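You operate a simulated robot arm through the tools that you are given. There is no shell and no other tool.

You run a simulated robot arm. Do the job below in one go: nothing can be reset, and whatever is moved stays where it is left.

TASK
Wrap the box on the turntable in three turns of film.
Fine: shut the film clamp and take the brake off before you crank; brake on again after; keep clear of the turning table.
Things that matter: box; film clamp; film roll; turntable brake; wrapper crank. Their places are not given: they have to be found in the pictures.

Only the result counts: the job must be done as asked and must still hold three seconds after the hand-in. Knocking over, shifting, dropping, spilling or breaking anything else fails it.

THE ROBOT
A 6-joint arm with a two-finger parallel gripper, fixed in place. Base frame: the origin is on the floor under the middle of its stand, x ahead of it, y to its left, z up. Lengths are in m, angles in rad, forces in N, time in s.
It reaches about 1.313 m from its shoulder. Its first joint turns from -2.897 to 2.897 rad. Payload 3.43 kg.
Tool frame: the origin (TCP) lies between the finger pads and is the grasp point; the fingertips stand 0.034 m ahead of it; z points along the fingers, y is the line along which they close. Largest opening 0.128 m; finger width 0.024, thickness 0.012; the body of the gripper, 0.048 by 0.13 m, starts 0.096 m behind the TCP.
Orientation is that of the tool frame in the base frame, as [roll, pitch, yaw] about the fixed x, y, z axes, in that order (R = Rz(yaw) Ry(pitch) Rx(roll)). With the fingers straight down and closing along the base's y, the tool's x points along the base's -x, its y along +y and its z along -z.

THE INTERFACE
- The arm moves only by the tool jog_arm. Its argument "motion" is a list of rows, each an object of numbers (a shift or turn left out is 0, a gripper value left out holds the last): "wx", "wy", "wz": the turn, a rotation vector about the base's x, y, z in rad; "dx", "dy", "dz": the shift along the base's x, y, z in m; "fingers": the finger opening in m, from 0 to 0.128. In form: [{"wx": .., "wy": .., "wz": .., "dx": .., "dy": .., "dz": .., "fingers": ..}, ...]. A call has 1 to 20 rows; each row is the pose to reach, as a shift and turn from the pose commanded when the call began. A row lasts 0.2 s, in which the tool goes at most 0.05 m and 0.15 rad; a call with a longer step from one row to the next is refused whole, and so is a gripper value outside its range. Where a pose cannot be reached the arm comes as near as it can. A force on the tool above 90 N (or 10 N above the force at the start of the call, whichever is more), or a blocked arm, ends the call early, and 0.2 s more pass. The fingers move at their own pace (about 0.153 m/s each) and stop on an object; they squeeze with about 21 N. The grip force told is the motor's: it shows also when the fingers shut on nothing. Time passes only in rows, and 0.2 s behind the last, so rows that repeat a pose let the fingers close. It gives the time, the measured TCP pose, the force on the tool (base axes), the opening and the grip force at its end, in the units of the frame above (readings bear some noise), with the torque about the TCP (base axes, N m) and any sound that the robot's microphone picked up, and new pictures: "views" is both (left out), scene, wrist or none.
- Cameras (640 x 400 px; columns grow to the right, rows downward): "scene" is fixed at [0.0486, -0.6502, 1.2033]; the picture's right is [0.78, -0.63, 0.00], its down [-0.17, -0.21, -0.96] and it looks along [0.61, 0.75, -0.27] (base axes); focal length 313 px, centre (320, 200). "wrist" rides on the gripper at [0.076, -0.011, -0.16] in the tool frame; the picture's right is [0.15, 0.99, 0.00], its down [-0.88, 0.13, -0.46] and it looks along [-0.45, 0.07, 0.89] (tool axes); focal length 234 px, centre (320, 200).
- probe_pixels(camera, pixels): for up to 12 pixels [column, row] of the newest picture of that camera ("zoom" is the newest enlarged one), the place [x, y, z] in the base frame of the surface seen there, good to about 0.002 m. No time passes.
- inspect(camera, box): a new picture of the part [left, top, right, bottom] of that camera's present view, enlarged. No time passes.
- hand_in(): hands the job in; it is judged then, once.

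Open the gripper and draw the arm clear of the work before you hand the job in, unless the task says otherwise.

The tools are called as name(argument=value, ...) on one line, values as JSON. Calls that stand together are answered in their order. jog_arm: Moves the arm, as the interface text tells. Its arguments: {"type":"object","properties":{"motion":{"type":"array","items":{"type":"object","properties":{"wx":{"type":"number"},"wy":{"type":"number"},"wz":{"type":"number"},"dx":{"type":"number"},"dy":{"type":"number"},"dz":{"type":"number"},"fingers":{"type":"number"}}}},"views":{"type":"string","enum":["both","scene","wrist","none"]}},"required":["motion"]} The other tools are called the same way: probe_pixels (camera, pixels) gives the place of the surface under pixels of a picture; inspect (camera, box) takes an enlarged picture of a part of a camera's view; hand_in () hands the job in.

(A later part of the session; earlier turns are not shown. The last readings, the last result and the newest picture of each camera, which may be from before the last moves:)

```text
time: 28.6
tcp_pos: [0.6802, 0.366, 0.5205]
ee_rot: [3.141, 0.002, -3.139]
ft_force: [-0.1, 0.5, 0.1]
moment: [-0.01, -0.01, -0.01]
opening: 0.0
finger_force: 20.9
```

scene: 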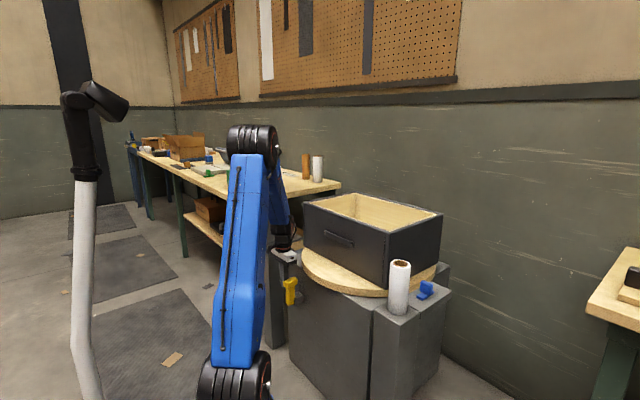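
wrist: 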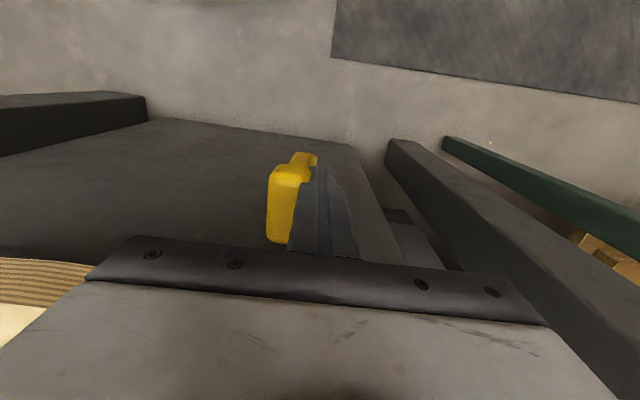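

The lever is now about upright, and the force has gone to zero. I probe its handle to see its angle before going on.

probe_pixels(camera="wrist", pixels=[[285, 170], [290, 180], [272, 200], [278, 235], [292, 210], [305, 158], [310, 165]])

inspect(camera="scene", box=[265, 235, 325, 315])

```text
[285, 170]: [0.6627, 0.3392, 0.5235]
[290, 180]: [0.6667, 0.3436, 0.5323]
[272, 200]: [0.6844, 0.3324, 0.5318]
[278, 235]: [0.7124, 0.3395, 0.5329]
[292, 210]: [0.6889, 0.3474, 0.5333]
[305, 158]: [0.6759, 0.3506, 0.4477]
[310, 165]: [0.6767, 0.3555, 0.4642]
```

```text
5.00 times, centred on (295, 275) of scene
```

zoom: 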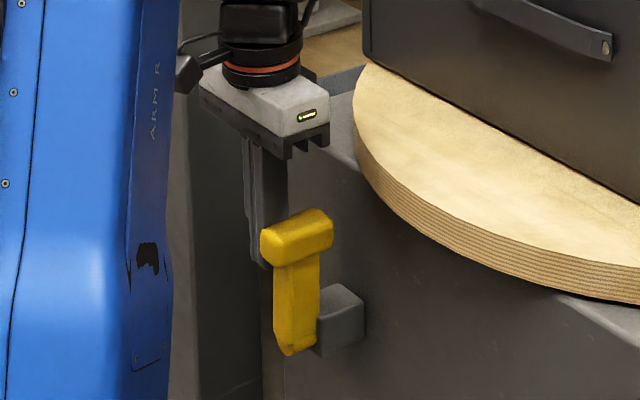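

The handle centre is now at y about 0.34, directly above the pivot, i.e. half-way. I keep pushing -y in small steps to find the other end stop.

jog_arm(motion=[{"dy": -0.006, "fingers": 0.0}, {"dy": -0.012, "fingers": 0.0}, {"dy": -0.018, "fingers": 0.0}, {"dy": -0.024, "fingers": 0.0}, {"dy": -0.03, "fingers": 0.0}, {"dy": -0.036, "fingers": 0.0}, {"dy": -0.036, "fingers": 0.0}], views="both")

```text
time: 30.2
tcp_pos: [0.6789, 0.3299, 0.521]
ee_rot: [-3.141, 0.003, -3.139]
ft_force: [0.2, 0.6, 0.1]
moment: [-0.01, -0.01, -0.02]
opening: 0.0001
finger_force: 21.2
```

scene: 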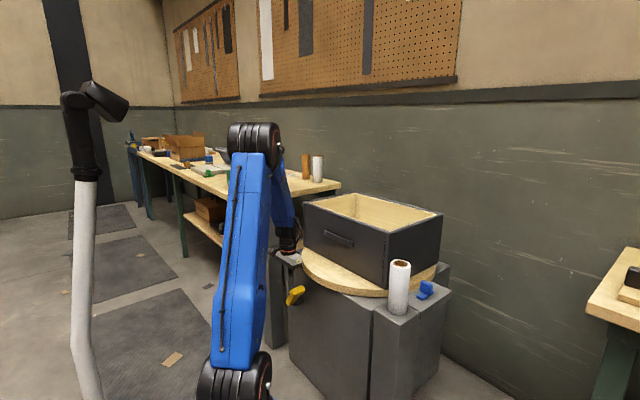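
wrist: 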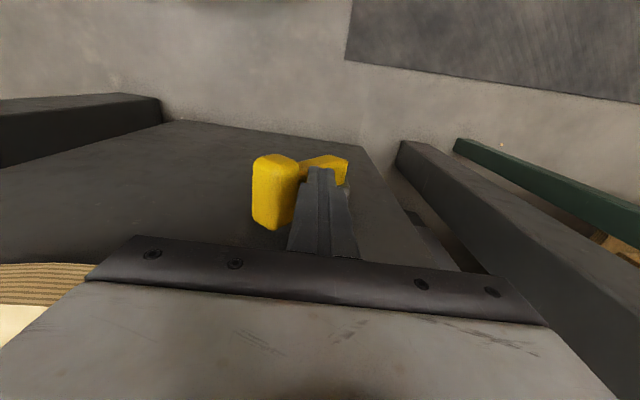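

The lever has leaned over to -y with the handle at (273,190) and still no force. I continue toward -y and watch for a stop.

jog_arm(motion=[{"dy": -0.005, "fingers": 0.0}, {"dy": -0.01, "fingers": 0.0}, {"dy": -0.015, "fingers": 0.0}, {"dy": -0.02, "fingers": 0.0}, {"dy": -0.02, "fingers": 0.0}], views="wrist")

probe_pixels(camera="wrist", pixels=[[265, 170], [280, 180], [272, 200], [275, 220], [260, 190], [335, 165], [300, 165]])

inspect(camera="scene", box=[265, 235, 325, 315])

```text
time: 31.3
tcp_pos: [0.6777, 0.3143, 0.5216]
ee_rot: [3.138, -0.006, -3.141]
ft_force: [-49.0, 59.8, -1.8]
moment: [1.67, 1.66, -0.23]
opening: 0.0001
finger_force: 20.6
stopped in row 5: the force on the tool passed its limit at 95 N (the readings are from after the stop); the commanded pose is now the measured one
```

wrist: 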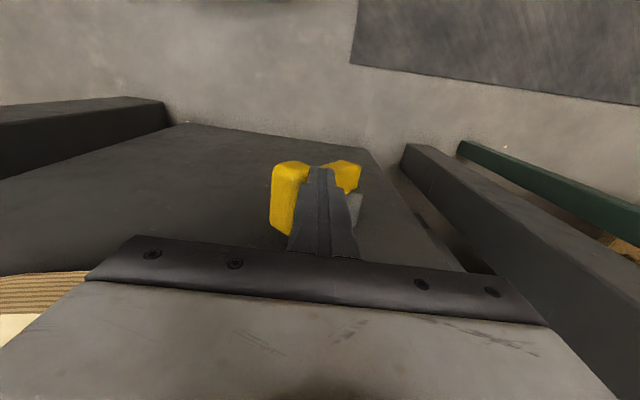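

```text
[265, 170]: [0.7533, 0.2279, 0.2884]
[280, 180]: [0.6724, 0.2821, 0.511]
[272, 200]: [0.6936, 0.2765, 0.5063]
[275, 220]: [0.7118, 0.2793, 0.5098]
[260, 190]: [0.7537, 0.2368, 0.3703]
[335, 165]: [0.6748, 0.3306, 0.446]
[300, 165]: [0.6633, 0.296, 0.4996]
```

```text
5.00 times, centred on (295, 275) of scene
```

zoom: 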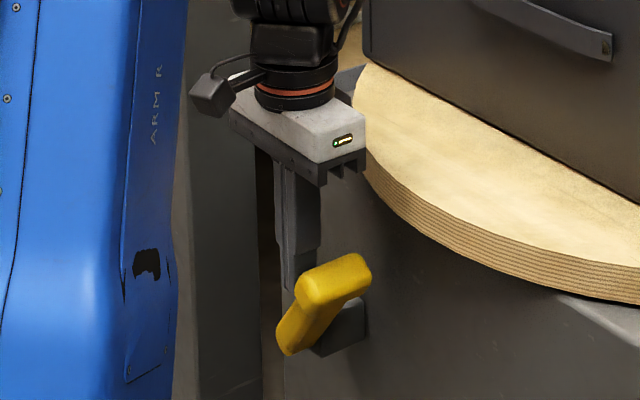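

A hard stop was met with the handle at y about 0.28, mirror-image of its start, so the lever is fully over. I back off +y gently and lift clear.

jog_arm(motion=[{"dy": 0.005, "fingers": 0.0}, {"dy": 0.012, "fingers": 0.0}, {"dy": 0.025, "fingers": 0.0}, {"dy": 0.04, "fingers": 0.0}, {"dy": 0.05, "dz": 0.03, "fingers": 0.0}, {"dy": 0.06, "dz": 0.07, "fingers": 0.0}, {"dy": 0.06, "dz": 0.12, "fingers": 0.0}, {"dy": 0.06, "dz": 0.16, "fingers": 0.0}, {"dy": 0.06, "dz": 0.16, "fingers": 0.0}], views="both")

```text
time: 33.3
tcp_pos: [0.6783, 0.3715, 0.6816]
ee_rot: [3.141, -0.002, 3.141]
ft_force: [0.1, 0.5, -0.1]
moment: [0.01, 0.04, -0.01]
opening: 0.0
finger_force: 21.0
```

scene: 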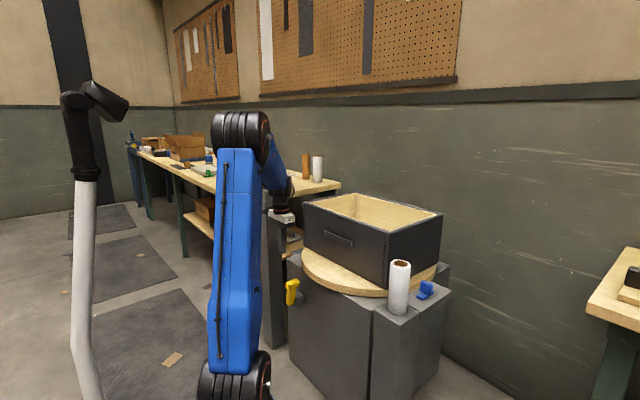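
wrist: 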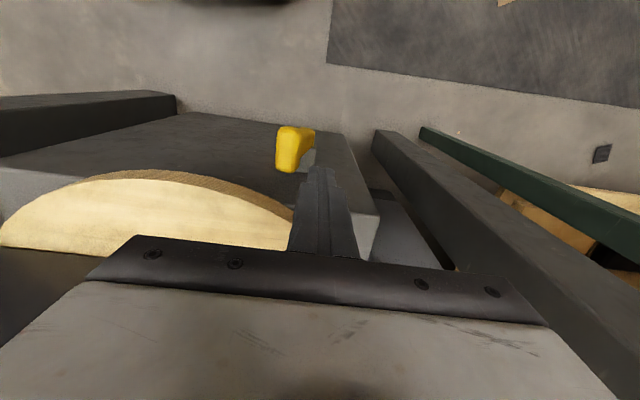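

The lever may have moved back as I withdrew; its handle is now at scene (291,285). I probe and enlarge it.

inspect(camera="scene", box=[265, 255, 325, 315])

probe_pixels(camera="wrist", pixels=[[295, 130], [290, 150], [285, 168], [308, 140], [308, 155], [298, 145], [280, 135]])

inspect(camera="wrist", box=[260, 110, 340, 190])

```text
6.67 times, centred on (295, 285) of scene
```

zoom: 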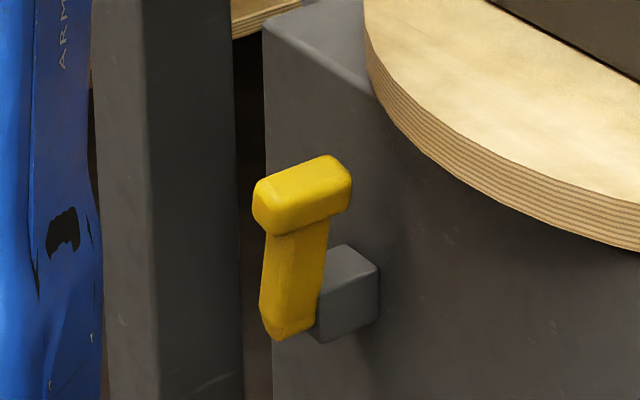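

```text
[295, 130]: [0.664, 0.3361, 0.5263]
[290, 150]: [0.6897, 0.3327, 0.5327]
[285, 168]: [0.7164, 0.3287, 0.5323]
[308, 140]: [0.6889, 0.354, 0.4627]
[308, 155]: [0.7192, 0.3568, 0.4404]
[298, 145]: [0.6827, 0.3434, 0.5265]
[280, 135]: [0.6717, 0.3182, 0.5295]
```

```text
5.00 times, centred on (300, 150) of wrist
```

zoom: 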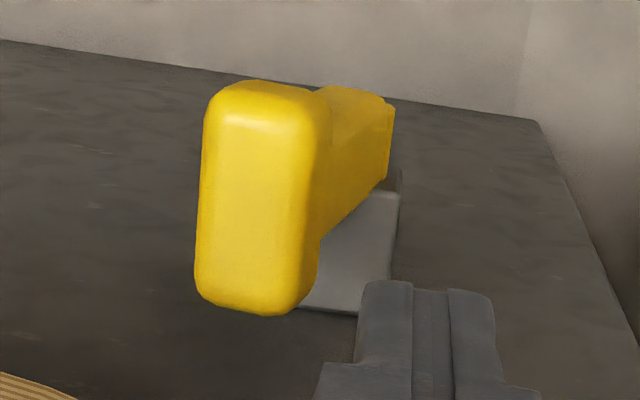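

The handle has come back to about upright (centre y about 0.33), not at the -y stop. I wait a moment in place and re-probe to see whether it is still moving.

jog_arm(motion=[{"dz": 0.0, "fingers": 0.0}, {"dz": 0.0, "fingers": 0.0}, {"dz": 0.0, "fingers": 0.0}], views="wrist")

probe_pixels(camera="wrist", pixels=[[295, 130], [290, 150], [285, 168], [308, 140], [308, 155], [298, 145], [280, 135]])

```text
time: 34.1
tcp_pos: [0.6781, 0.3724, 0.6797]
ee_rot: [3.141, -0.001, -3.141]
ft_force: [-0.1, -0.1, -0.4]
moment: [0.02, -0.01, 0.03]
opening: 0.0
finger_force: 21.3
```

wrist: 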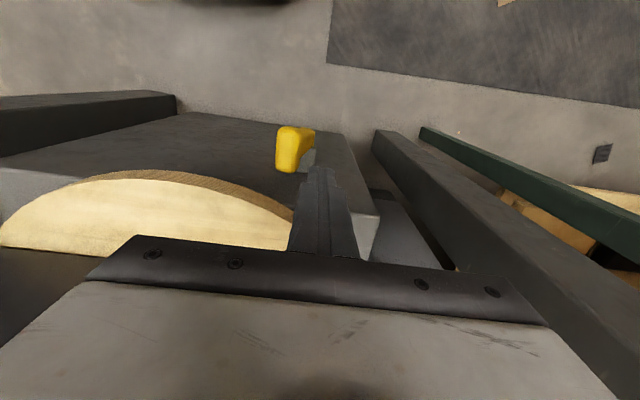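

```text
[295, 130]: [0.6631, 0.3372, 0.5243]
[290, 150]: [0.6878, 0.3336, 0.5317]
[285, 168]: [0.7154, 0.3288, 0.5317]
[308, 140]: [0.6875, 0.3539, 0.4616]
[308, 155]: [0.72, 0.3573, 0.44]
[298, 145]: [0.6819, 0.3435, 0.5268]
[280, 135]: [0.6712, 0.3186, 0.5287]
```

The lever rests still at about 7° past upright, held by friction, so it sprang or was dragged back from the stop. I go down again on its +y side, centred at x 0.69, to push it over more gently.

jog_arm(motion=[{"dx": 0.006, "dy": 0.02, "fingers": 0.0}, {"dx": 0.012, "dy": 0.03, "dz": -0.04, "fingers": 0.0}, {"dx": 0.012, "dy": 0.03, "dz": -0.08, "fingers": 0.0}, {"dx": 0.012, "dy": 0.03, "dz": -0.12, "fingers": 0.0}, {"dx": 0.012, "dy": 0.03, "dz": -0.155, "fingers": 0.0}, {"dx": 0.012, "dy": 0.02, "dz": -0.155, "fingers": 0.0}, {"dx": 0.012, "dy": 0.01, "dz": -0.155, "fingers": 0.0}, {"dx": 0.012, "dy": 0.0, "dz": -0.155, "fingers": 0.0}, {"dx": 0.012, "dy": -0.01, "dz": -0.155, "fingers": 0.0}, {"dx": 0.012, "dy": -0.018, "dz": -0.155, "fingers": 0.0}, {"dx": 0.012, "dy": -0.026, "dz": -0.155, "fingers": 0.0}, {"dx": 0.012, "dy": -0.034, "dz": -0.155, "fingers": 0.0}, {"dx": 0.012, "dy": -0.04, "dz": -0.155, "fingers": 0.0}, {"dx": 0.012, "dy": -0.04, "dz": -0.155, "fingers": 0.0}], views="both")

```text
time: 37.1
tcp_pos: [0.6902, 0.3317, 0.5268]
ee_rot: [3.14, -0.001, 3.14]
ft_force: [-0.5, 0.4, -0.3]
moment: [0.01, 0.0, 0.01]
opening: 0.0
finger_force: 21.1
```

scene: 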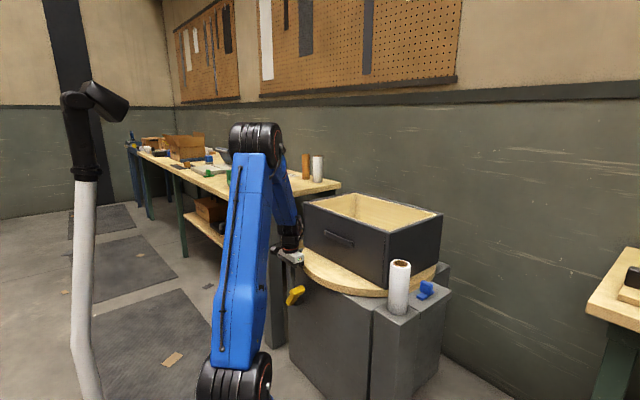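
wrist: 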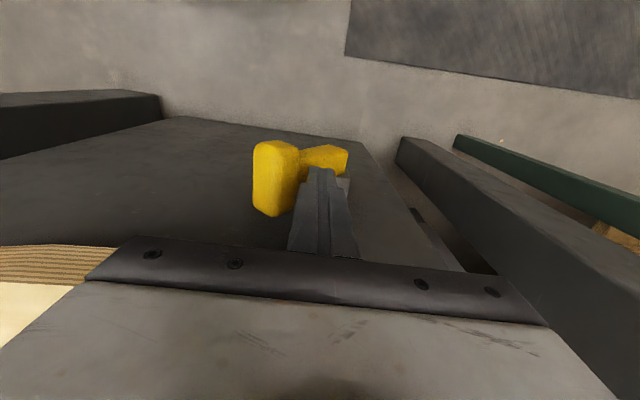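

probe_pixels(camera="wrist", pixels=[[275, 145], [275, 160], [270, 180], [272, 208], [260, 180], [293, 175], [292, 195], [325, 155]])

inspect(camera="scene", box=[265, 245, 325, 315])

```text
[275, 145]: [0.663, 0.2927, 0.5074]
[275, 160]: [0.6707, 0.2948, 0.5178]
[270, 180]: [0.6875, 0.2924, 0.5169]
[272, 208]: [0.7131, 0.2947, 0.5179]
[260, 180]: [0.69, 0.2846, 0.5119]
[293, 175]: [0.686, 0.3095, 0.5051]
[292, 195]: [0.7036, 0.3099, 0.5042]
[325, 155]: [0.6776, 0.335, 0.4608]
```

```text
5.71 times, centred on (295, 280) of scene
```

zoom: 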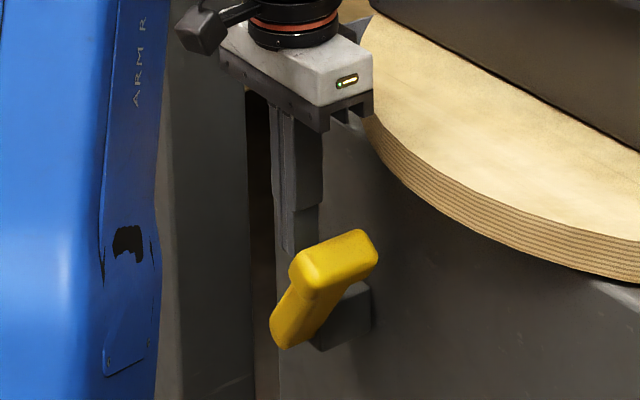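

The handle leans about 30° to -y now, slightly ahead of the fingers, force zero. I push on in 2 mm steps toward the stop, lightly.

jog_arm(motion=[{"dy": -0.002, "fingers": 0.0}, {"dy": -0.004, "fingers": 0.0}, {"dy": -0.006, "fingers": 0.0}, {"dy": -0.008, "fingers": 0.0}, {"dy": -0.009, "fingers": 0.0}, {"dy": -0.009, "fingers": 0.0}], views="wrist")

probe_pixels(camera="wrist", pixels=[[275, 160], [270, 180], [272, 208], [260, 180], [293, 175], [292, 195], [325, 155]])

inspect(camera="wrist", box=[240, 120, 360, 240])

```text
time: 38.5
tcp_pos: [0.6903, 0.3223, 0.526]
ee_rot: [3.139, -0.002, -3.141]
ft_force: [-1.3, 0.4, 1.1]
moment: [-0.03, 0.0, -0.02]
opening: 0.0
finger_force: 21.2
```

wrist: 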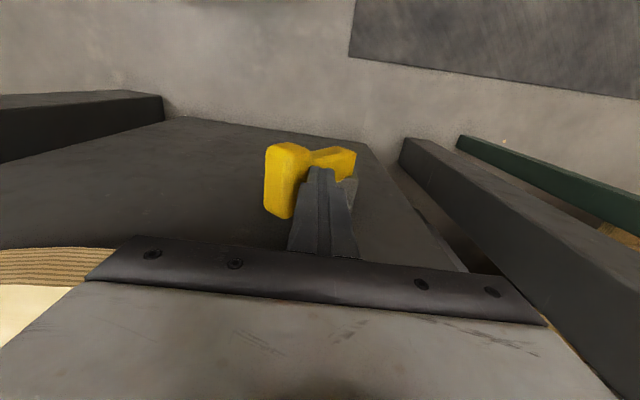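

```text
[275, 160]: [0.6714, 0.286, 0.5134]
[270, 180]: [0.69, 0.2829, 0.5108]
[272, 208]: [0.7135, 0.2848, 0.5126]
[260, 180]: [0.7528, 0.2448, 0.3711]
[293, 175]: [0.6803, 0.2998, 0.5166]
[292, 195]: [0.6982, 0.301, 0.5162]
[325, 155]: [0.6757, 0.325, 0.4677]
```

```text
3.33 times, centred on (300, 180) of wrist
```

zoom: 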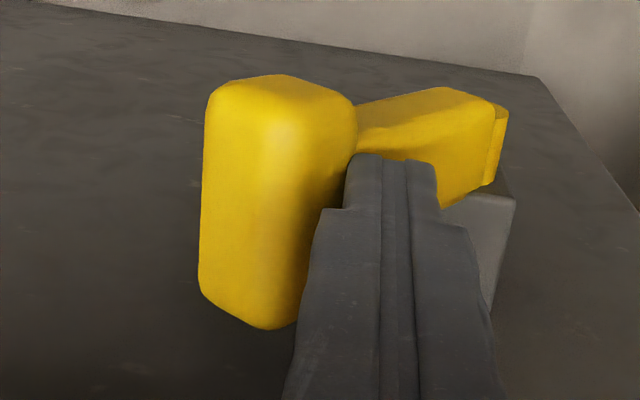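

The handle centre is at y about 0.288, close to the stop seen before (0.281). I push another 5 mm in 1 mm steps.

jog_arm(motion=[{"dy": -0.001, "fingers": 0.0}, {"dy": -0.002, "fingers": 0.0}, {"dy": -0.003, "fingers": 0.0}, {"dy": -0.004, "fingers": 0.0}, {"dy": -0.005, "fingers": 0.0}, {"dy": -0.005, "fingers": 0.0}], views="none")

```text
time: 39.9
tcp_pos: [0.691, 0.3191, 0.5265]
ee_rot: [3.14, -0.002, -3.14]
ft_force: [-1.8, 17.5, 3.7]
moment: [0.53, 0.02, 0.07]
opening: 0.0
finger_force: 21.2
```

17 N shows the lever is at its stop. I back off very slowly by 6 mm and check whether the lever stays.

jog_arm(motion=[{"dy": 0.001, "fingers": 0.0}, {"dy": 0.002, "fingers": 0.0}, {"dy": 0.003, "fingers": 0.0}, {"dy": 0.004, "fingers": 0.0}, {"dy": 0.006, "fingers": 0.0}, {"dy": 0.006, "fingers": 0.0}, {"dy": 0.006, "fingers": 0.0}], views="wrist")

probe_pixels(camera="wrist", pixels=[[275, 160], [270, 180], [272, 208], [265, 180], [293, 175], [292, 195], [325, 155]])

inspect(camera="wrist", box=[240, 120, 360, 240])

```text
time: 41.5
tcp_pos: [0.6909, 0.3231, 0.5259]
ee_rot: [3.14, -0.001, 3.14]
ft_force: [1.0, -0.9, -0.5]
moment: [0.01, -0.01, -0.03]
opening: 0.0001
finger_force: 21.5
```

wrist: 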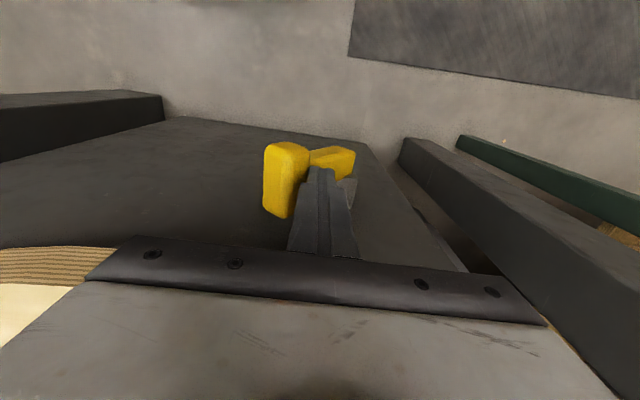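

```text
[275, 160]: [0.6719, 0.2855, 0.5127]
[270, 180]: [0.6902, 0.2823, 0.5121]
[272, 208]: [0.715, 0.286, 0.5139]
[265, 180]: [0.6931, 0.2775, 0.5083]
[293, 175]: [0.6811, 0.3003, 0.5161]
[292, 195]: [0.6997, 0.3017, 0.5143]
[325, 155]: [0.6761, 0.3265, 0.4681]
```

```text
3.33 times, centred on (300, 180) of wrist
```

zoom: 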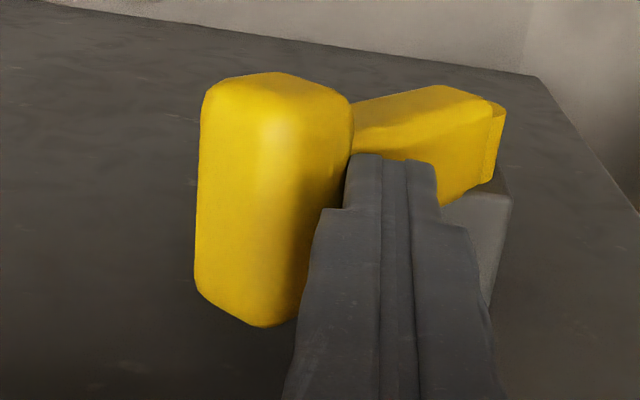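

The lever stayed with its handle at about y 0.287. I back off another 15 mm slowly and check again.

jog_arm(motion=[{"dy": 0.003, "fingers": 0.0}, {"dy": 0.006, "fingers": 0.0}, {"dy": 0.009, "fingers": 0.0}, {"dy": 0.012, "fingers": 0.0}, {"dy": 0.015, "fingers": 0.0}, {"dy": 0.015, "fingers": 0.0}], views="wrist")

inspect(camera="wrist", box=[220, 120, 340, 240])

probe_pixels(camera="zoom", pixels=[[200, 100], [250, 150], [250, 250], [320, 200], [200, 200], [400, 150], [350, 120]])

```text
time: 42.9
tcp_pos: [0.6902, 0.3384, 0.5265]
ee_rot: [3.141, -0.003, -3.142]
ft_force: [0.8, 0.5, -0.2]
moment: [0.01, 0.0, 0.0]
opening: 0.0001
finger_force: 20.9
```

wrist: 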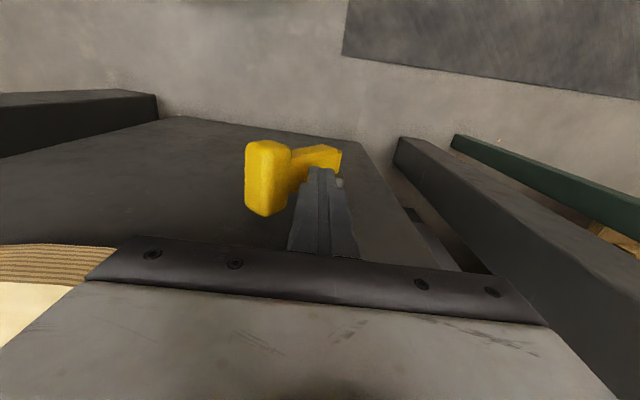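

```text
3.33 times, centred on (280, 180) of wrist
```

zoom: 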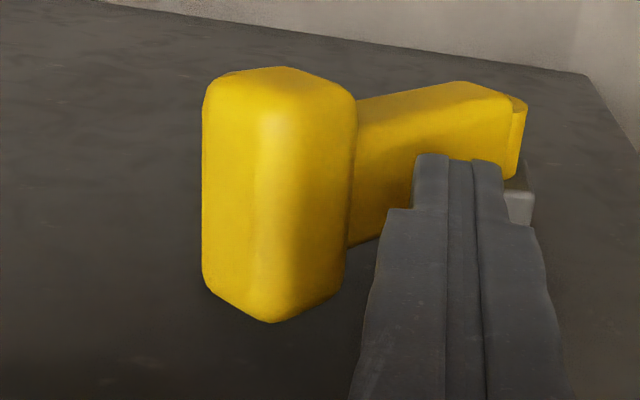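

```text
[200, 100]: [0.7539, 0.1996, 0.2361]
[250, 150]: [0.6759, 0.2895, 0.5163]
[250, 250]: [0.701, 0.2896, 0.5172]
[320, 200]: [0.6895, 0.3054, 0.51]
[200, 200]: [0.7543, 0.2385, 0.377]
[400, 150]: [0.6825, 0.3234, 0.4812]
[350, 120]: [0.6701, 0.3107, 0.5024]
```

There is now a clear gap between fingers and lever, and the lever sits at about 31° to -y. I lift the hand 0.16 m straight up with a little +y and check it again.

jog_arm(motion=[{"dy": 0.01, "fingers": 0.0}, {"dy": 0.02, "fingers": 0.0}, {"dy": 0.02, "dz": 0.03, "fingers": 0.0}, {"dy": 0.02, "dz": 0.07, "fingers": 0.0}, {"dy": 0.02, "dz": 0.12, "fingers": 0.0}, {"dy": 0.02, "dz": 0.16, "fingers": 0.0}, {"dy": 0.02, "dz": 0.16, "fingers": 0.0}], views="both")

inspect(camera="wrist", box=[240, 100, 340, 200])

inspect(camera="scene", box=[265, 255, 325, 315])

```text
time: 44.5
tcp_pos: [0.6917, 0.3569, 0.6866]
ee_rot: [3.141, -0.001, 3.14]
ft_force: [-0.1, -0.8, 0.4]
moment: [0.0, 0.01, 0.01]
opening: 0.0
finger_force: 21.0
```

scene: 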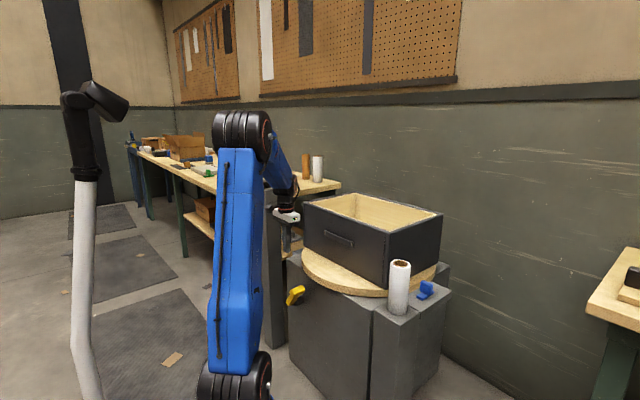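
wrist: 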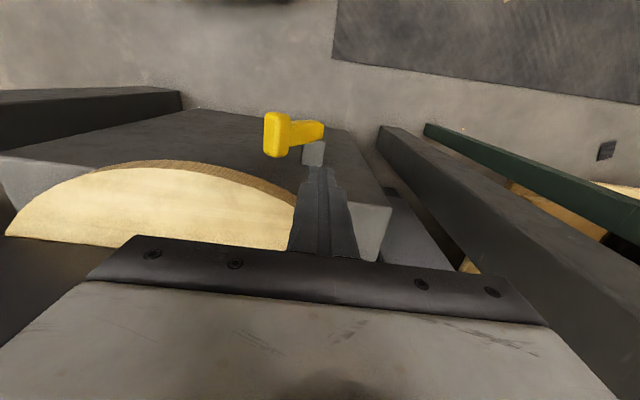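

```text
4.00 times, centred on (290, 150) of wrist
```

zoom: 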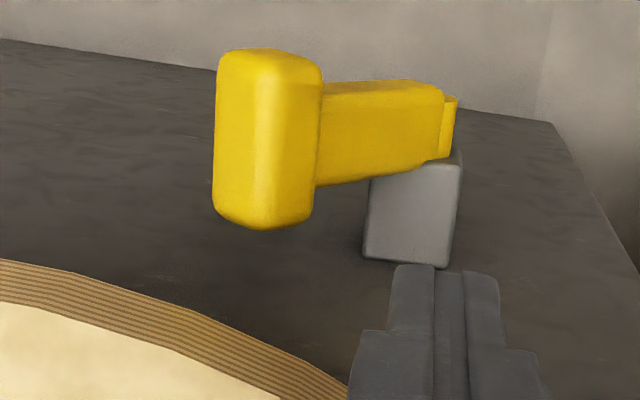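

```text
6.67 times, centred on (295, 285) of scene
```

zoom: 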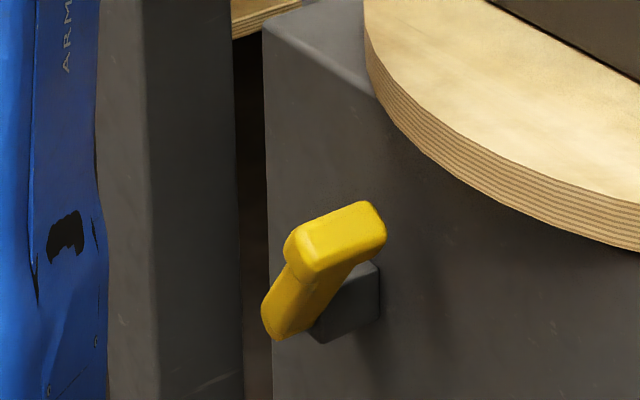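

The lever now stays over on the -y side, the mirror of its start: brake off. Next I lift well clear and go to look at the crank near (0.68–0.74, 0.60, 0.9).

jog_arm(motion=[{"dz": 0.05, "fingers": 0.03}, {"dz": 0.1, "fingers": 0.06}, {"dz": 0.15, "fingers": 0.06}, {"dz": 0.2, "fingers": 0.06}, {"dz": 0.25, "fingers": 0.06}, {"dz": 0.3, "fingers": 0.06}, {"dz": 0.35, "fingers": 0.06}, {"dz": 0.4, "fingers": 0.06}, {"dz": 0.44, "fingers": 0.06}, {"dz": 0.44, "dx": -0.02, "dy": 0.045, "fingers": 0.06}, {"dz": 0.44, "dx": -0.04, "dy": 0.09, "fingers": 0.06}, {"dz": 0.44, "dx": -0.06, "dy": 0.135, "fingers": 0.06}, {"dz": 0.44, "dx": -0.08, "dy": 0.18, "fingers": 0.06}, {"dz": 0.44, "dx": -0.09, "dy": 0.22, "fingers": 0.06}, {"dz": 0.44, "dx": -0.09, "dy": 0.246, "fingers": 0.06}, {"dz": 0.44, "dx": -0.09, "dy": 0.246, "fingers": 0.06}], views="both")

```text
time: 47.9
tcp_pos: [0.5893, 0.58, 1.088]
ee_rot: [3.136, -0.001, -3.141]
ft_force: [0.4, 0.5, 0.1]
moment: [-0.01, 0.0, -0.02]
opening: 0.0604
finger_force: 0.1
out of reach, approached as far as the arm can: row 12, 13, 14, 15, 16
```

scene: 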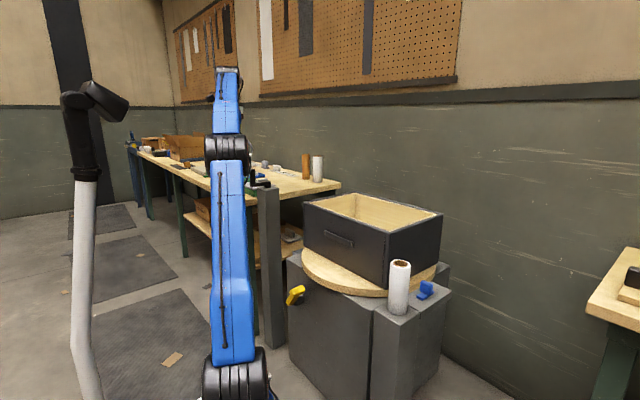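
wrist: 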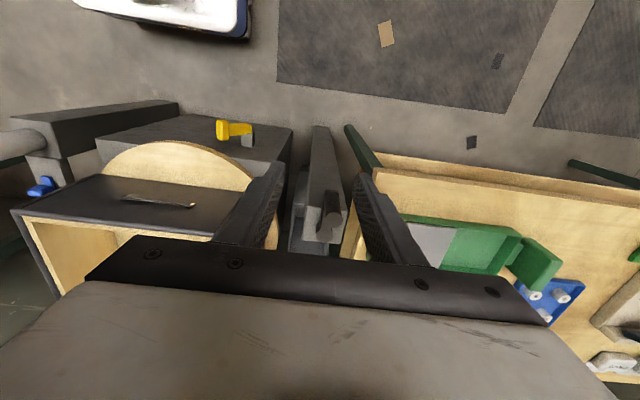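

The arm reached its height limit near (0.59, 0.58, 1.09), but the crank is in view at (325,210). I enlarge the crank area to find its arm, handle, and any direction mark.

inspect(camera="wrist", box=[290, 170, 370, 250])

inspect(camera="scene", box=[230, 160, 300, 210])

probe_pixels(camera="wrist", pixels=[[335, 205], [328, 235], [335, 215], [330, 220], [320, 205], [322, 230], [345, 225], [310, 215]])

probe_pixels(camera="zoom", pixels=[[190, 100], [220, 100], [205, 90], [205, 140], [205, 180], [240, 180], [290, 185], [320, 190], [320, 215], [340, 240], [260, 230], [330, 185]])

```text
5.00 times, centred on (330, 210) of wrist
```

zoom: 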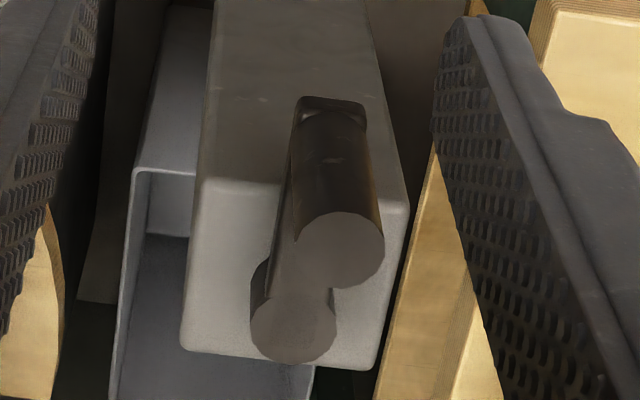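

```text
8.00 times, centred on (265, 185) of scene
```

zoom: 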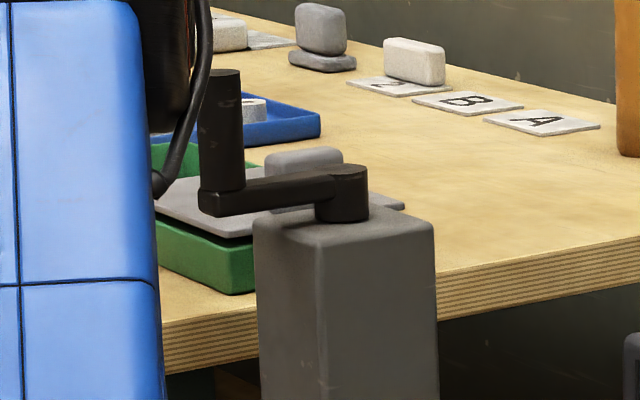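

```text
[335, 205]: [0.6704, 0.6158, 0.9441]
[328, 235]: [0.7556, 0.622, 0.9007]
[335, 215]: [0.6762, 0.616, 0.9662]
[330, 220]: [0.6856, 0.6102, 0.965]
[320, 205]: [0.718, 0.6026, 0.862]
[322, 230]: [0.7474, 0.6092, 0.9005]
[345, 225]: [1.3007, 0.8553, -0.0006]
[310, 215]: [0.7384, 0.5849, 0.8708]
```

```text
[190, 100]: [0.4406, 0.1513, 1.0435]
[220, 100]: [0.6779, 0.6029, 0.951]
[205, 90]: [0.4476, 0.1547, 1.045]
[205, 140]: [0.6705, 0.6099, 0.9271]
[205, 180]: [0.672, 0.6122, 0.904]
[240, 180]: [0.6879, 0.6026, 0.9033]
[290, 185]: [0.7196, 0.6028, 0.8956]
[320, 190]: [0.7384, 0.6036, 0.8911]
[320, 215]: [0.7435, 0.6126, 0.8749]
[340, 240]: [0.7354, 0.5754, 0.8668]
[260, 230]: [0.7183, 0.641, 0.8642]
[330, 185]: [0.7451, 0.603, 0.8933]
```

The crank has a vertical round handle (top face at wrist-zoom (338,250)) and a hub (top at (292,327)). I probe the edges of both to get centres, radius and crank length.

inspect(camera="wrist", box=[290, 170, 370, 250])

probe_pixels(camera="zoom", pixels=[[299, 250], [379, 250], [338, 215], [338, 284], [338, 250], [256, 327], [331, 320], [292, 357], [292, 327], [295, 310], [310, 225], [365, 275]])

```text
5.00 times, centred on (330, 210) of wrist
```

zoom: 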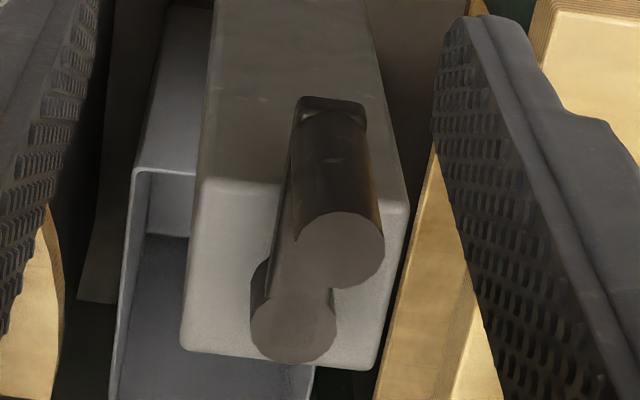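

```text
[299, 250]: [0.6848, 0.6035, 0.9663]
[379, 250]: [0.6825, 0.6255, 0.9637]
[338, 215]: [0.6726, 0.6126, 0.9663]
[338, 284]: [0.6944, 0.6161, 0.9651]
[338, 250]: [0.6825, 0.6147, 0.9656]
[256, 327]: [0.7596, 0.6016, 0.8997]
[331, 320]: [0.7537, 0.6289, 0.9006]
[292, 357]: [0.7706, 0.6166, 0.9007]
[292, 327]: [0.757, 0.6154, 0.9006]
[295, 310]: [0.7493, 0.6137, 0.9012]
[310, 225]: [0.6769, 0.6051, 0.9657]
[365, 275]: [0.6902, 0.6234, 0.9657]
```

Handle centre is (0.6835, 0.6147), radius 0.011, z 0.90–0.966; hub centre is about (0.758, 0.615), so the crank length is about 0.075. To keep the whole circle in reach I tilt the tool 0.45 rad about y (fingers leaning forward), first moving down 0.08 and back 0.03, away from the handle.

jog_arm(motion=[{"dx": -0.03, "dz": -0.03, "fingers": 0.06}, {"dx": -0.03, "dz": -0.06, "fingers": 0.06}, {"dx": -0.03, "dz": -0.08, "fingers": 0.06}, {"dx": -0.03, "dz": -0.08, "wy": -0.12, "fingers": 0.06}, {"dx": -0.03, "dz": -0.08, "wy": -0.24, "fingers": 0.06}, {"dx": -0.03, "dz": -0.08, "wy": -0.36, "fingers": 0.06}, {"dx": -0.03, "dz": -0.08, "wy": -0.45, "fingers": 0.06}, {"dx": -0.03, "dz": -0.08, "wy": -0.45, "fingers": 0.06}], views="both")

```text
time: 49.7
tcp_pos: [0.5597, 0.5789, 1.0078]
ee_rot: [3.141, 0.449, -3.141]
ft_force: [-0.2, -0.8, 0.9]
moment: [0.0, 0.0, -0.01]
opening: 0.0599
finger_force: 0.2
```

scene: 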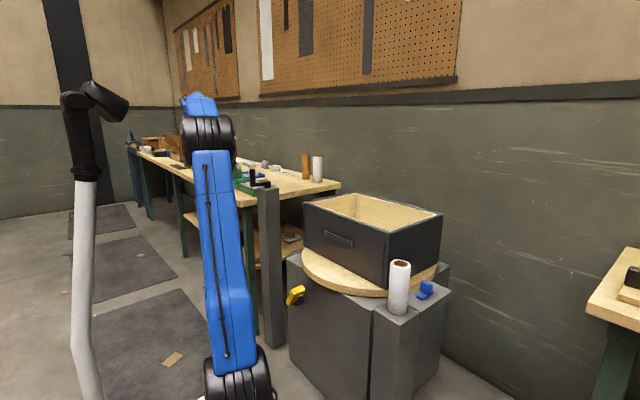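
wrist: 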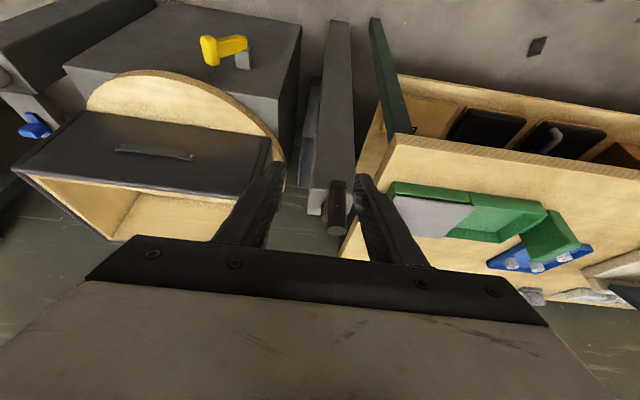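

The commanded pose was the reached one; the TCP is now at (0.560, 0.579, 1.008) tilted 0.45 rad. I move over the handle at z 1.03, keeping the fingers open 0.06, and check alignment before lowering.

jog_arm(motion=[{"dz": 0.02, "fingers": 0.06}, {"dx": 0.04, "dy": 0.012, "dz": 0.025, "fingers": 0.06}, {"dx": 0.08, "dy": 0.024, "dz": 0.025, "fingers": 0.06}, {"dx": 0.11, "dy": 0.035, "dz": 0.025, "fingers": 0.06}, {"dx": 0.1235, "dy": 0.0355, "dz": 0.025, "fingers": 0.06}, {"dx": 0.1235, "dy": 0.0355, "dz": 0.025, "fingers": 0.06}], views="both")

```text
time: 51.1
tcp_pos: [0.6841, 0.6154, 1.0336]
ee_rot: [3.138, 0.448, 3.141]
ft_force: [-0.3, 0.2, 0.1]
moment: [0.03, 0.0, -0.01]
opening: 0.06
finger_force: 0.0
```

scene: 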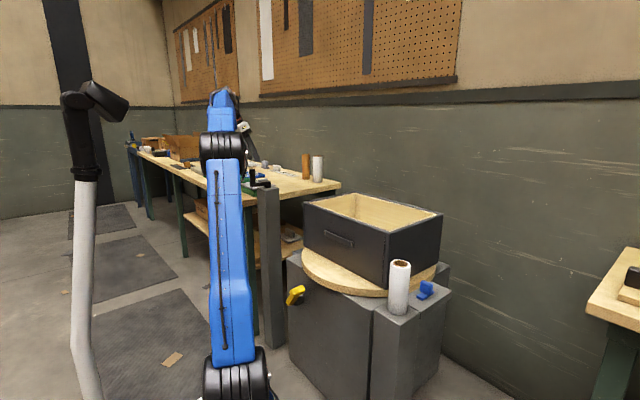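
wrist: 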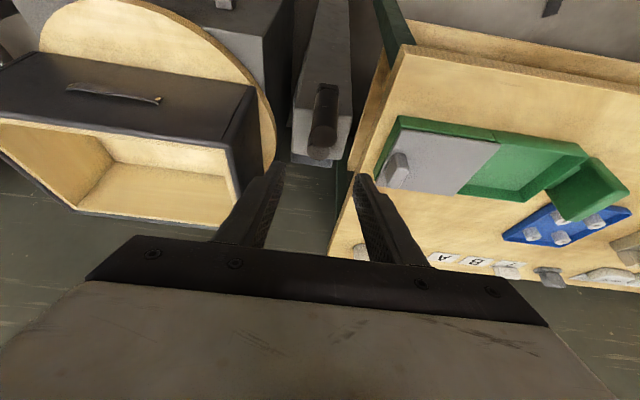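

The pose is reachable, and the handle top at (322,135) sits between the finger directions. Before lowering I fly the full 0.075 m circle at this safe height (tips above z 0.99) to make sure every point is in reach.

jog_arm(motion=[{"dx": 0.0074, "dy": -0.0325, "fingers": 0.06}, {"dx": 0.0282, "dy": -0.0586, "fingers": 0.06}, {"dx": 0.0583, "dy": -0.0731, "fingers": 0.06}, {"dx": 0.0917, "dy": -0.0731, "fingers": 0.06}, {"dx": 0.1218, "dy": -0.0586, "fingers": 0.06}, {"dx": 0.1426, "dy": -0.0325, "fingers": 0.06}, {"dx": 0.15, "dy": 0.0, "fingers": 0.06}, {"dx": 0.1426, "dy": 0.0325, "fingers": 0.06}, {"dx": 0.1218, "dy": 0.0586, "fingers": 0.06}, {"dx": 0.0917, "dy": 0.0731, "fingers": 0.06}, {"dx": 0.0583, "dy": 0.0731, "fingers": 0.06}, {"dx": 0.0282, "dy": 0.0586, "fingers": 0.06}, {"dx": 0.0074, "dy": 0.0325, "fingers": 0.06}, {"dx": 0.0, "dy": 0.0, "fingers": 0.06}, {"dx": 0.0, "dy": 0.0, "fingers": 0.06}], views="wrist")

```text
time: 54.3
tcp_pos: [0.7114, 0.666, 1.0654]
ee_rot: [3.14, 0.449, -3.141]
ft_force: [-0.4, -0.2, 1.7]
moment: [-0.02, 0.03, -0.01]
opening: 0.0598
finger_force: 0.1
out of reach, approached as far as the arm can: row 8, 9, 10, 11, 12, 13, 14, 15
```

wrist: 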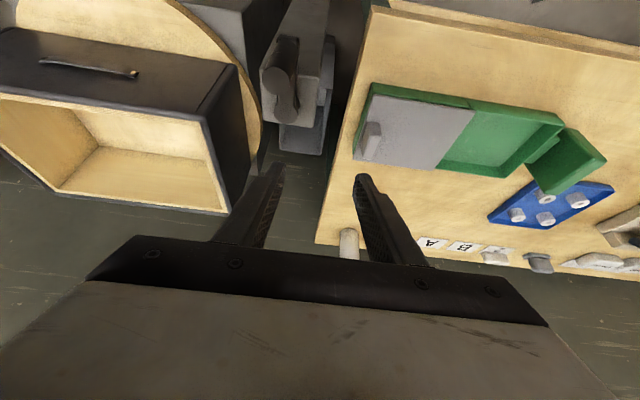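

Row 8 (far +x/+y part of the circle) was out of reach and the arm hung up at (0.711, 0.666, 1.065). I bring it back inward at safe height, to about (0.62, 0.56, 1.04), and look at both views.

jog_arm(motion=[{"dx": -0.02, "dy": -0.02, "dz": -0.005, "fingers": 0.06}, {"dx": -0.04, "dy": -0.04, "dz": -0.01, "fingers": 0.06}, {"dx": -0.06, "dy": -0.06, "dz": -0.015, "fingers": 0.06}, {"dx": -0.08, "dy": -0.08, "dz": -0.02, "fingers": 0.06}, {"dx": -0.09, "dy": -0.1, "dz": -0.025, "fingers": 0.06}, {"dx": -0.09, "dy": -0.1, "dz": -0.025, "fingers": 0.06}], views="both")

```text
time: 55.7
tcp_pos: [0.6227, 0.5637, 1.0405]
ee_rot: [3.141, 0.448, 3.141]
ft_force: [-0.4, 0.4, 0.6]
moment: [-0.02, -0.03, -0.03]
opening: 0.0601
finger_force: 0.0
```

scene: 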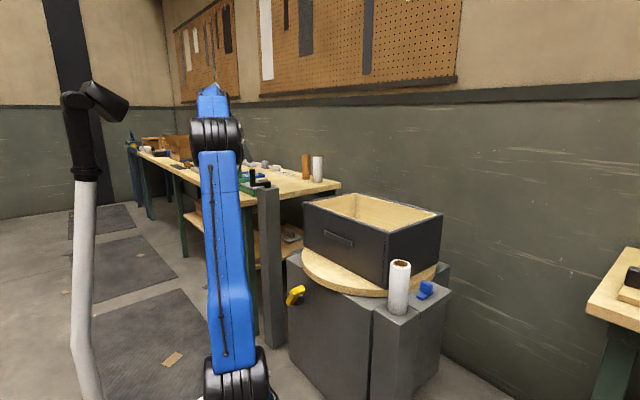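
wrist: 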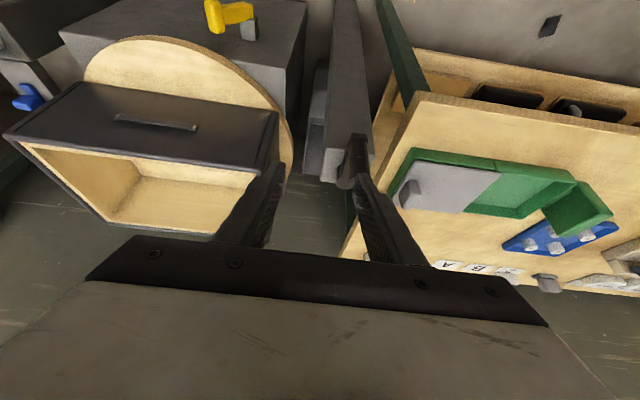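

Recovered. From these limits I estimate the circle is well inside reach at grip height (z about 0.945) with this tilt. I move back over the handle at z 1.03 and read the pose.

jog_arm(motion=[{"dx": 0.02, "dy": 0.016, "fingers": 0.06}, {"dx": 0.04, "dy": 0.032, "dz": -0.004, "fingers": 0.06}, {"dx": 0.061, "dy": 0.05, "dz": -0.01, "fingers": 0.06}, {"dx": 0.061, "dy": 0.05, "dz": -0.01, "fingers": 0.06}, {"dx": 0.061, "dy": 0.05, "dz": -0.01, "fingers": 0.06}], views="wrist")

inspect(camera="wrist", box=[270, 70, 370, 190])

jog_arm(motion=[{"fingers": 0.06}], views="none")

```text
time: 56.9
tcp_pos: [0.6823, 0.6127, 1.0309]
ee_rot: [3.139, 0.449, 3.141]
ft_force: [0.2, 0.4, -0.6]
moment: [0.03, -0.03, -0.02]
opening: 0.06
finger_force: 0.0
```

wrist: 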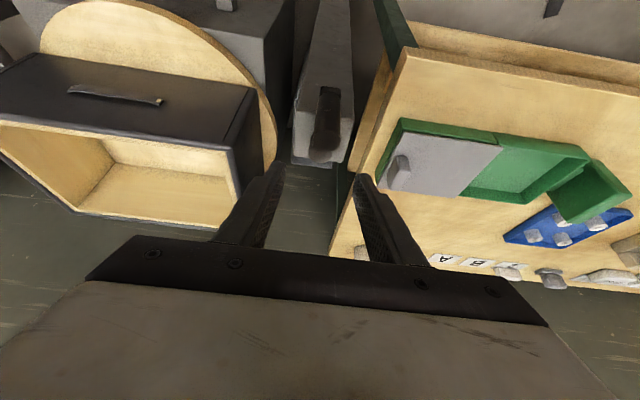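

```text
3.33 times, centred on (320, 130) of wrist
```

zoom: 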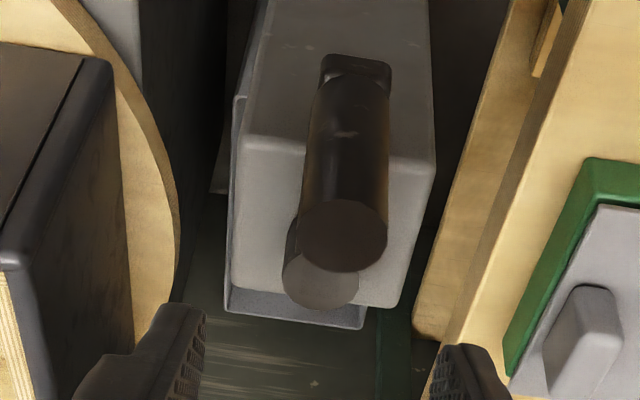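

```text
time: 57.3
tcp_pos: [0.6828, 0.6135, 1.0299]
ee_rot: [3.14, 0.449, -3.141]
ft_force: [0.1, 0.2, 0.1]
moment: [-0.01, -0.01, 0.02]
opening: 0.0601
finger_force: 0.1
```

The TCP is at about (0.6826, 0.613, 1.030). I probe the handle and hub top again from this closer view to refine their centres.

inspect(camera="wrist", box=[290, 80, 350, 170])

probe_pixels(camera="wrist", pixels=[[327, 141], [315, 141], [338, 141], [327, 132], [327, 149], [320, 157], [311, 155], [329, 155], [320, 160]])

```text
4.44 times, centred on (320, 125) of wrist
```

zoom: 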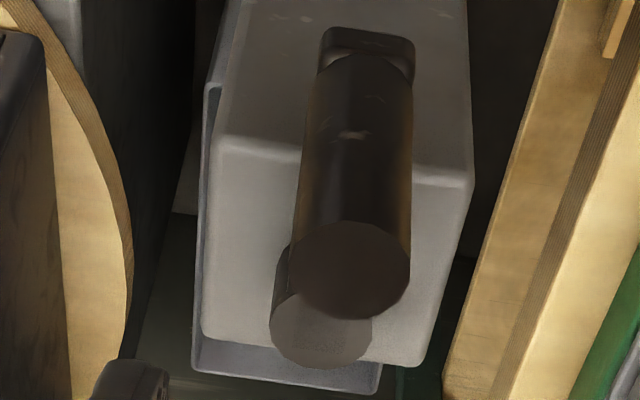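

```text
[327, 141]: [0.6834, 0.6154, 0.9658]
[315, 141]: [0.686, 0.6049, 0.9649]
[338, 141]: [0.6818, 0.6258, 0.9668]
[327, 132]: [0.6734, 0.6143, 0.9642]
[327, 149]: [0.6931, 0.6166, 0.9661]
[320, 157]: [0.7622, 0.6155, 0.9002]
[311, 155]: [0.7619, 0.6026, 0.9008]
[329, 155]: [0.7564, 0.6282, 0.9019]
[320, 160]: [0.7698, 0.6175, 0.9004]
```

Handle centre refined to (0.6835, 0.6152), hub about (0.758, 0.615). I lower to TCP z 0.945 (tips just above the crank arm at z 0.90) and close on the handle.

jog_arm(motion=[{"dx": 0.0009, "dy": 0.002, "dz": -0.02, "fingers": 0.06}, {"dx": 0.0009, "dy": 0.002, "dz": -0.045, "fingers": 0.06}, {"dx": 0.0009, "dy": 0.002, "dz": -0.07, "fingers": 0.06}, {"dx": 0.0009, "dy": 0.002, "dz": -0.085, "fingers": 0.06}, {"dx": 0.0009, "dy": 0.002, "dz": -0.085, "fingers": 0.04}, {"dx": 0.0009, "dy": 0.002, "dz": -0.085, "fingers": 0.028}, {"dx": 0.0009, "dy": 0.002, "dz": -0.085, "fingers": 0.015}, {"dx": 0.0009, "dy": 0.002, "dz": -0.085, "fingers": 0.01}], views="both")

```text
time: 59.1
tcp_pos: [0.6826, 0.6145, 0.9453]
ee_rot: [-3.141, 0.449, 3.141]
ft_force: [-1.4, 2.1, 0.4]
moment: [-0.32, -0.43, 0.08]
opening: 0.0257
finger_force: 45.0
```

scene: 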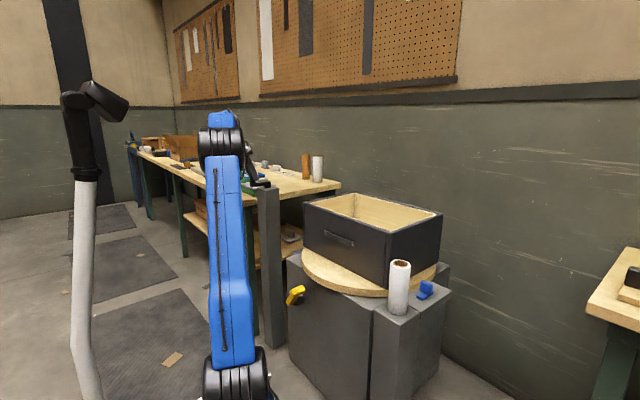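
wrist: 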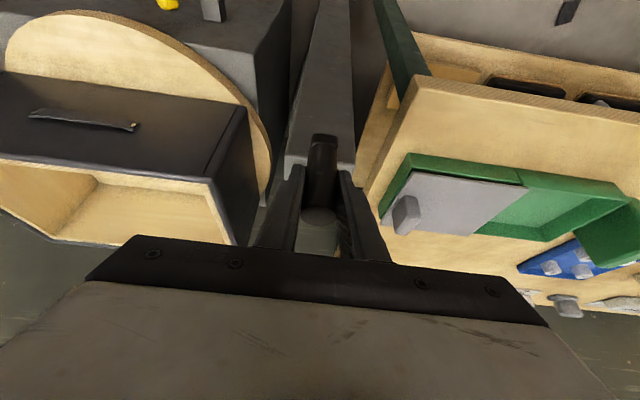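

The handle is gripped (opening 0.0257). I test a small clockwise (seen from above) crank move of about 0.2 rad, i.e. toward +y, and watch force and table.

jog_arm(motion=[{"dx": 0.0001, "dy": 0.0037, "fingers": 0.01}, {"dx": 0.0004, "dy": 0.0075, "fingers": 0.01}, {"dx": 0.0008, "dy": 0.0112, "fingers": 0.01}, {"dx": 0.0015, "dy": 0.0149, "fingers": 0.01}, {"dx": 0.0015, "dy": 0.0149, "fingers": 0.01}], views="both")

```text
time: 60.3
tcp_pos: [0.6851, 0.6306, 0.9452]
ee_rot: [3.14, 0.449, -3.139]
ft_force: [2.4, 5.1, 2.3]
moment: [-0.23, -0.36, 0.28]
opening: 0.0258
finger_force: 45.0
```

scene: 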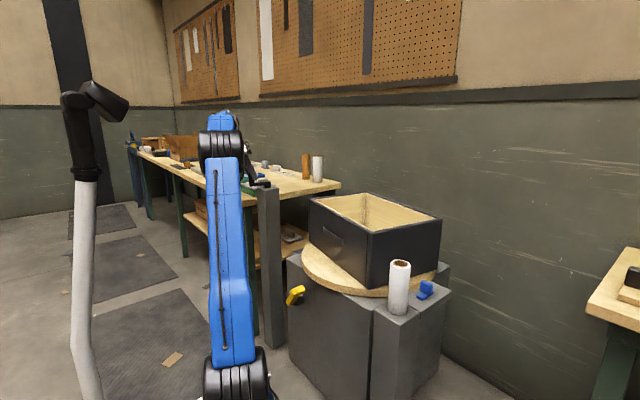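
wrist: 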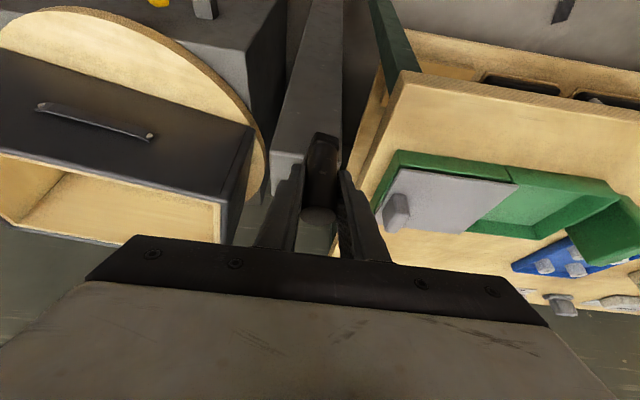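

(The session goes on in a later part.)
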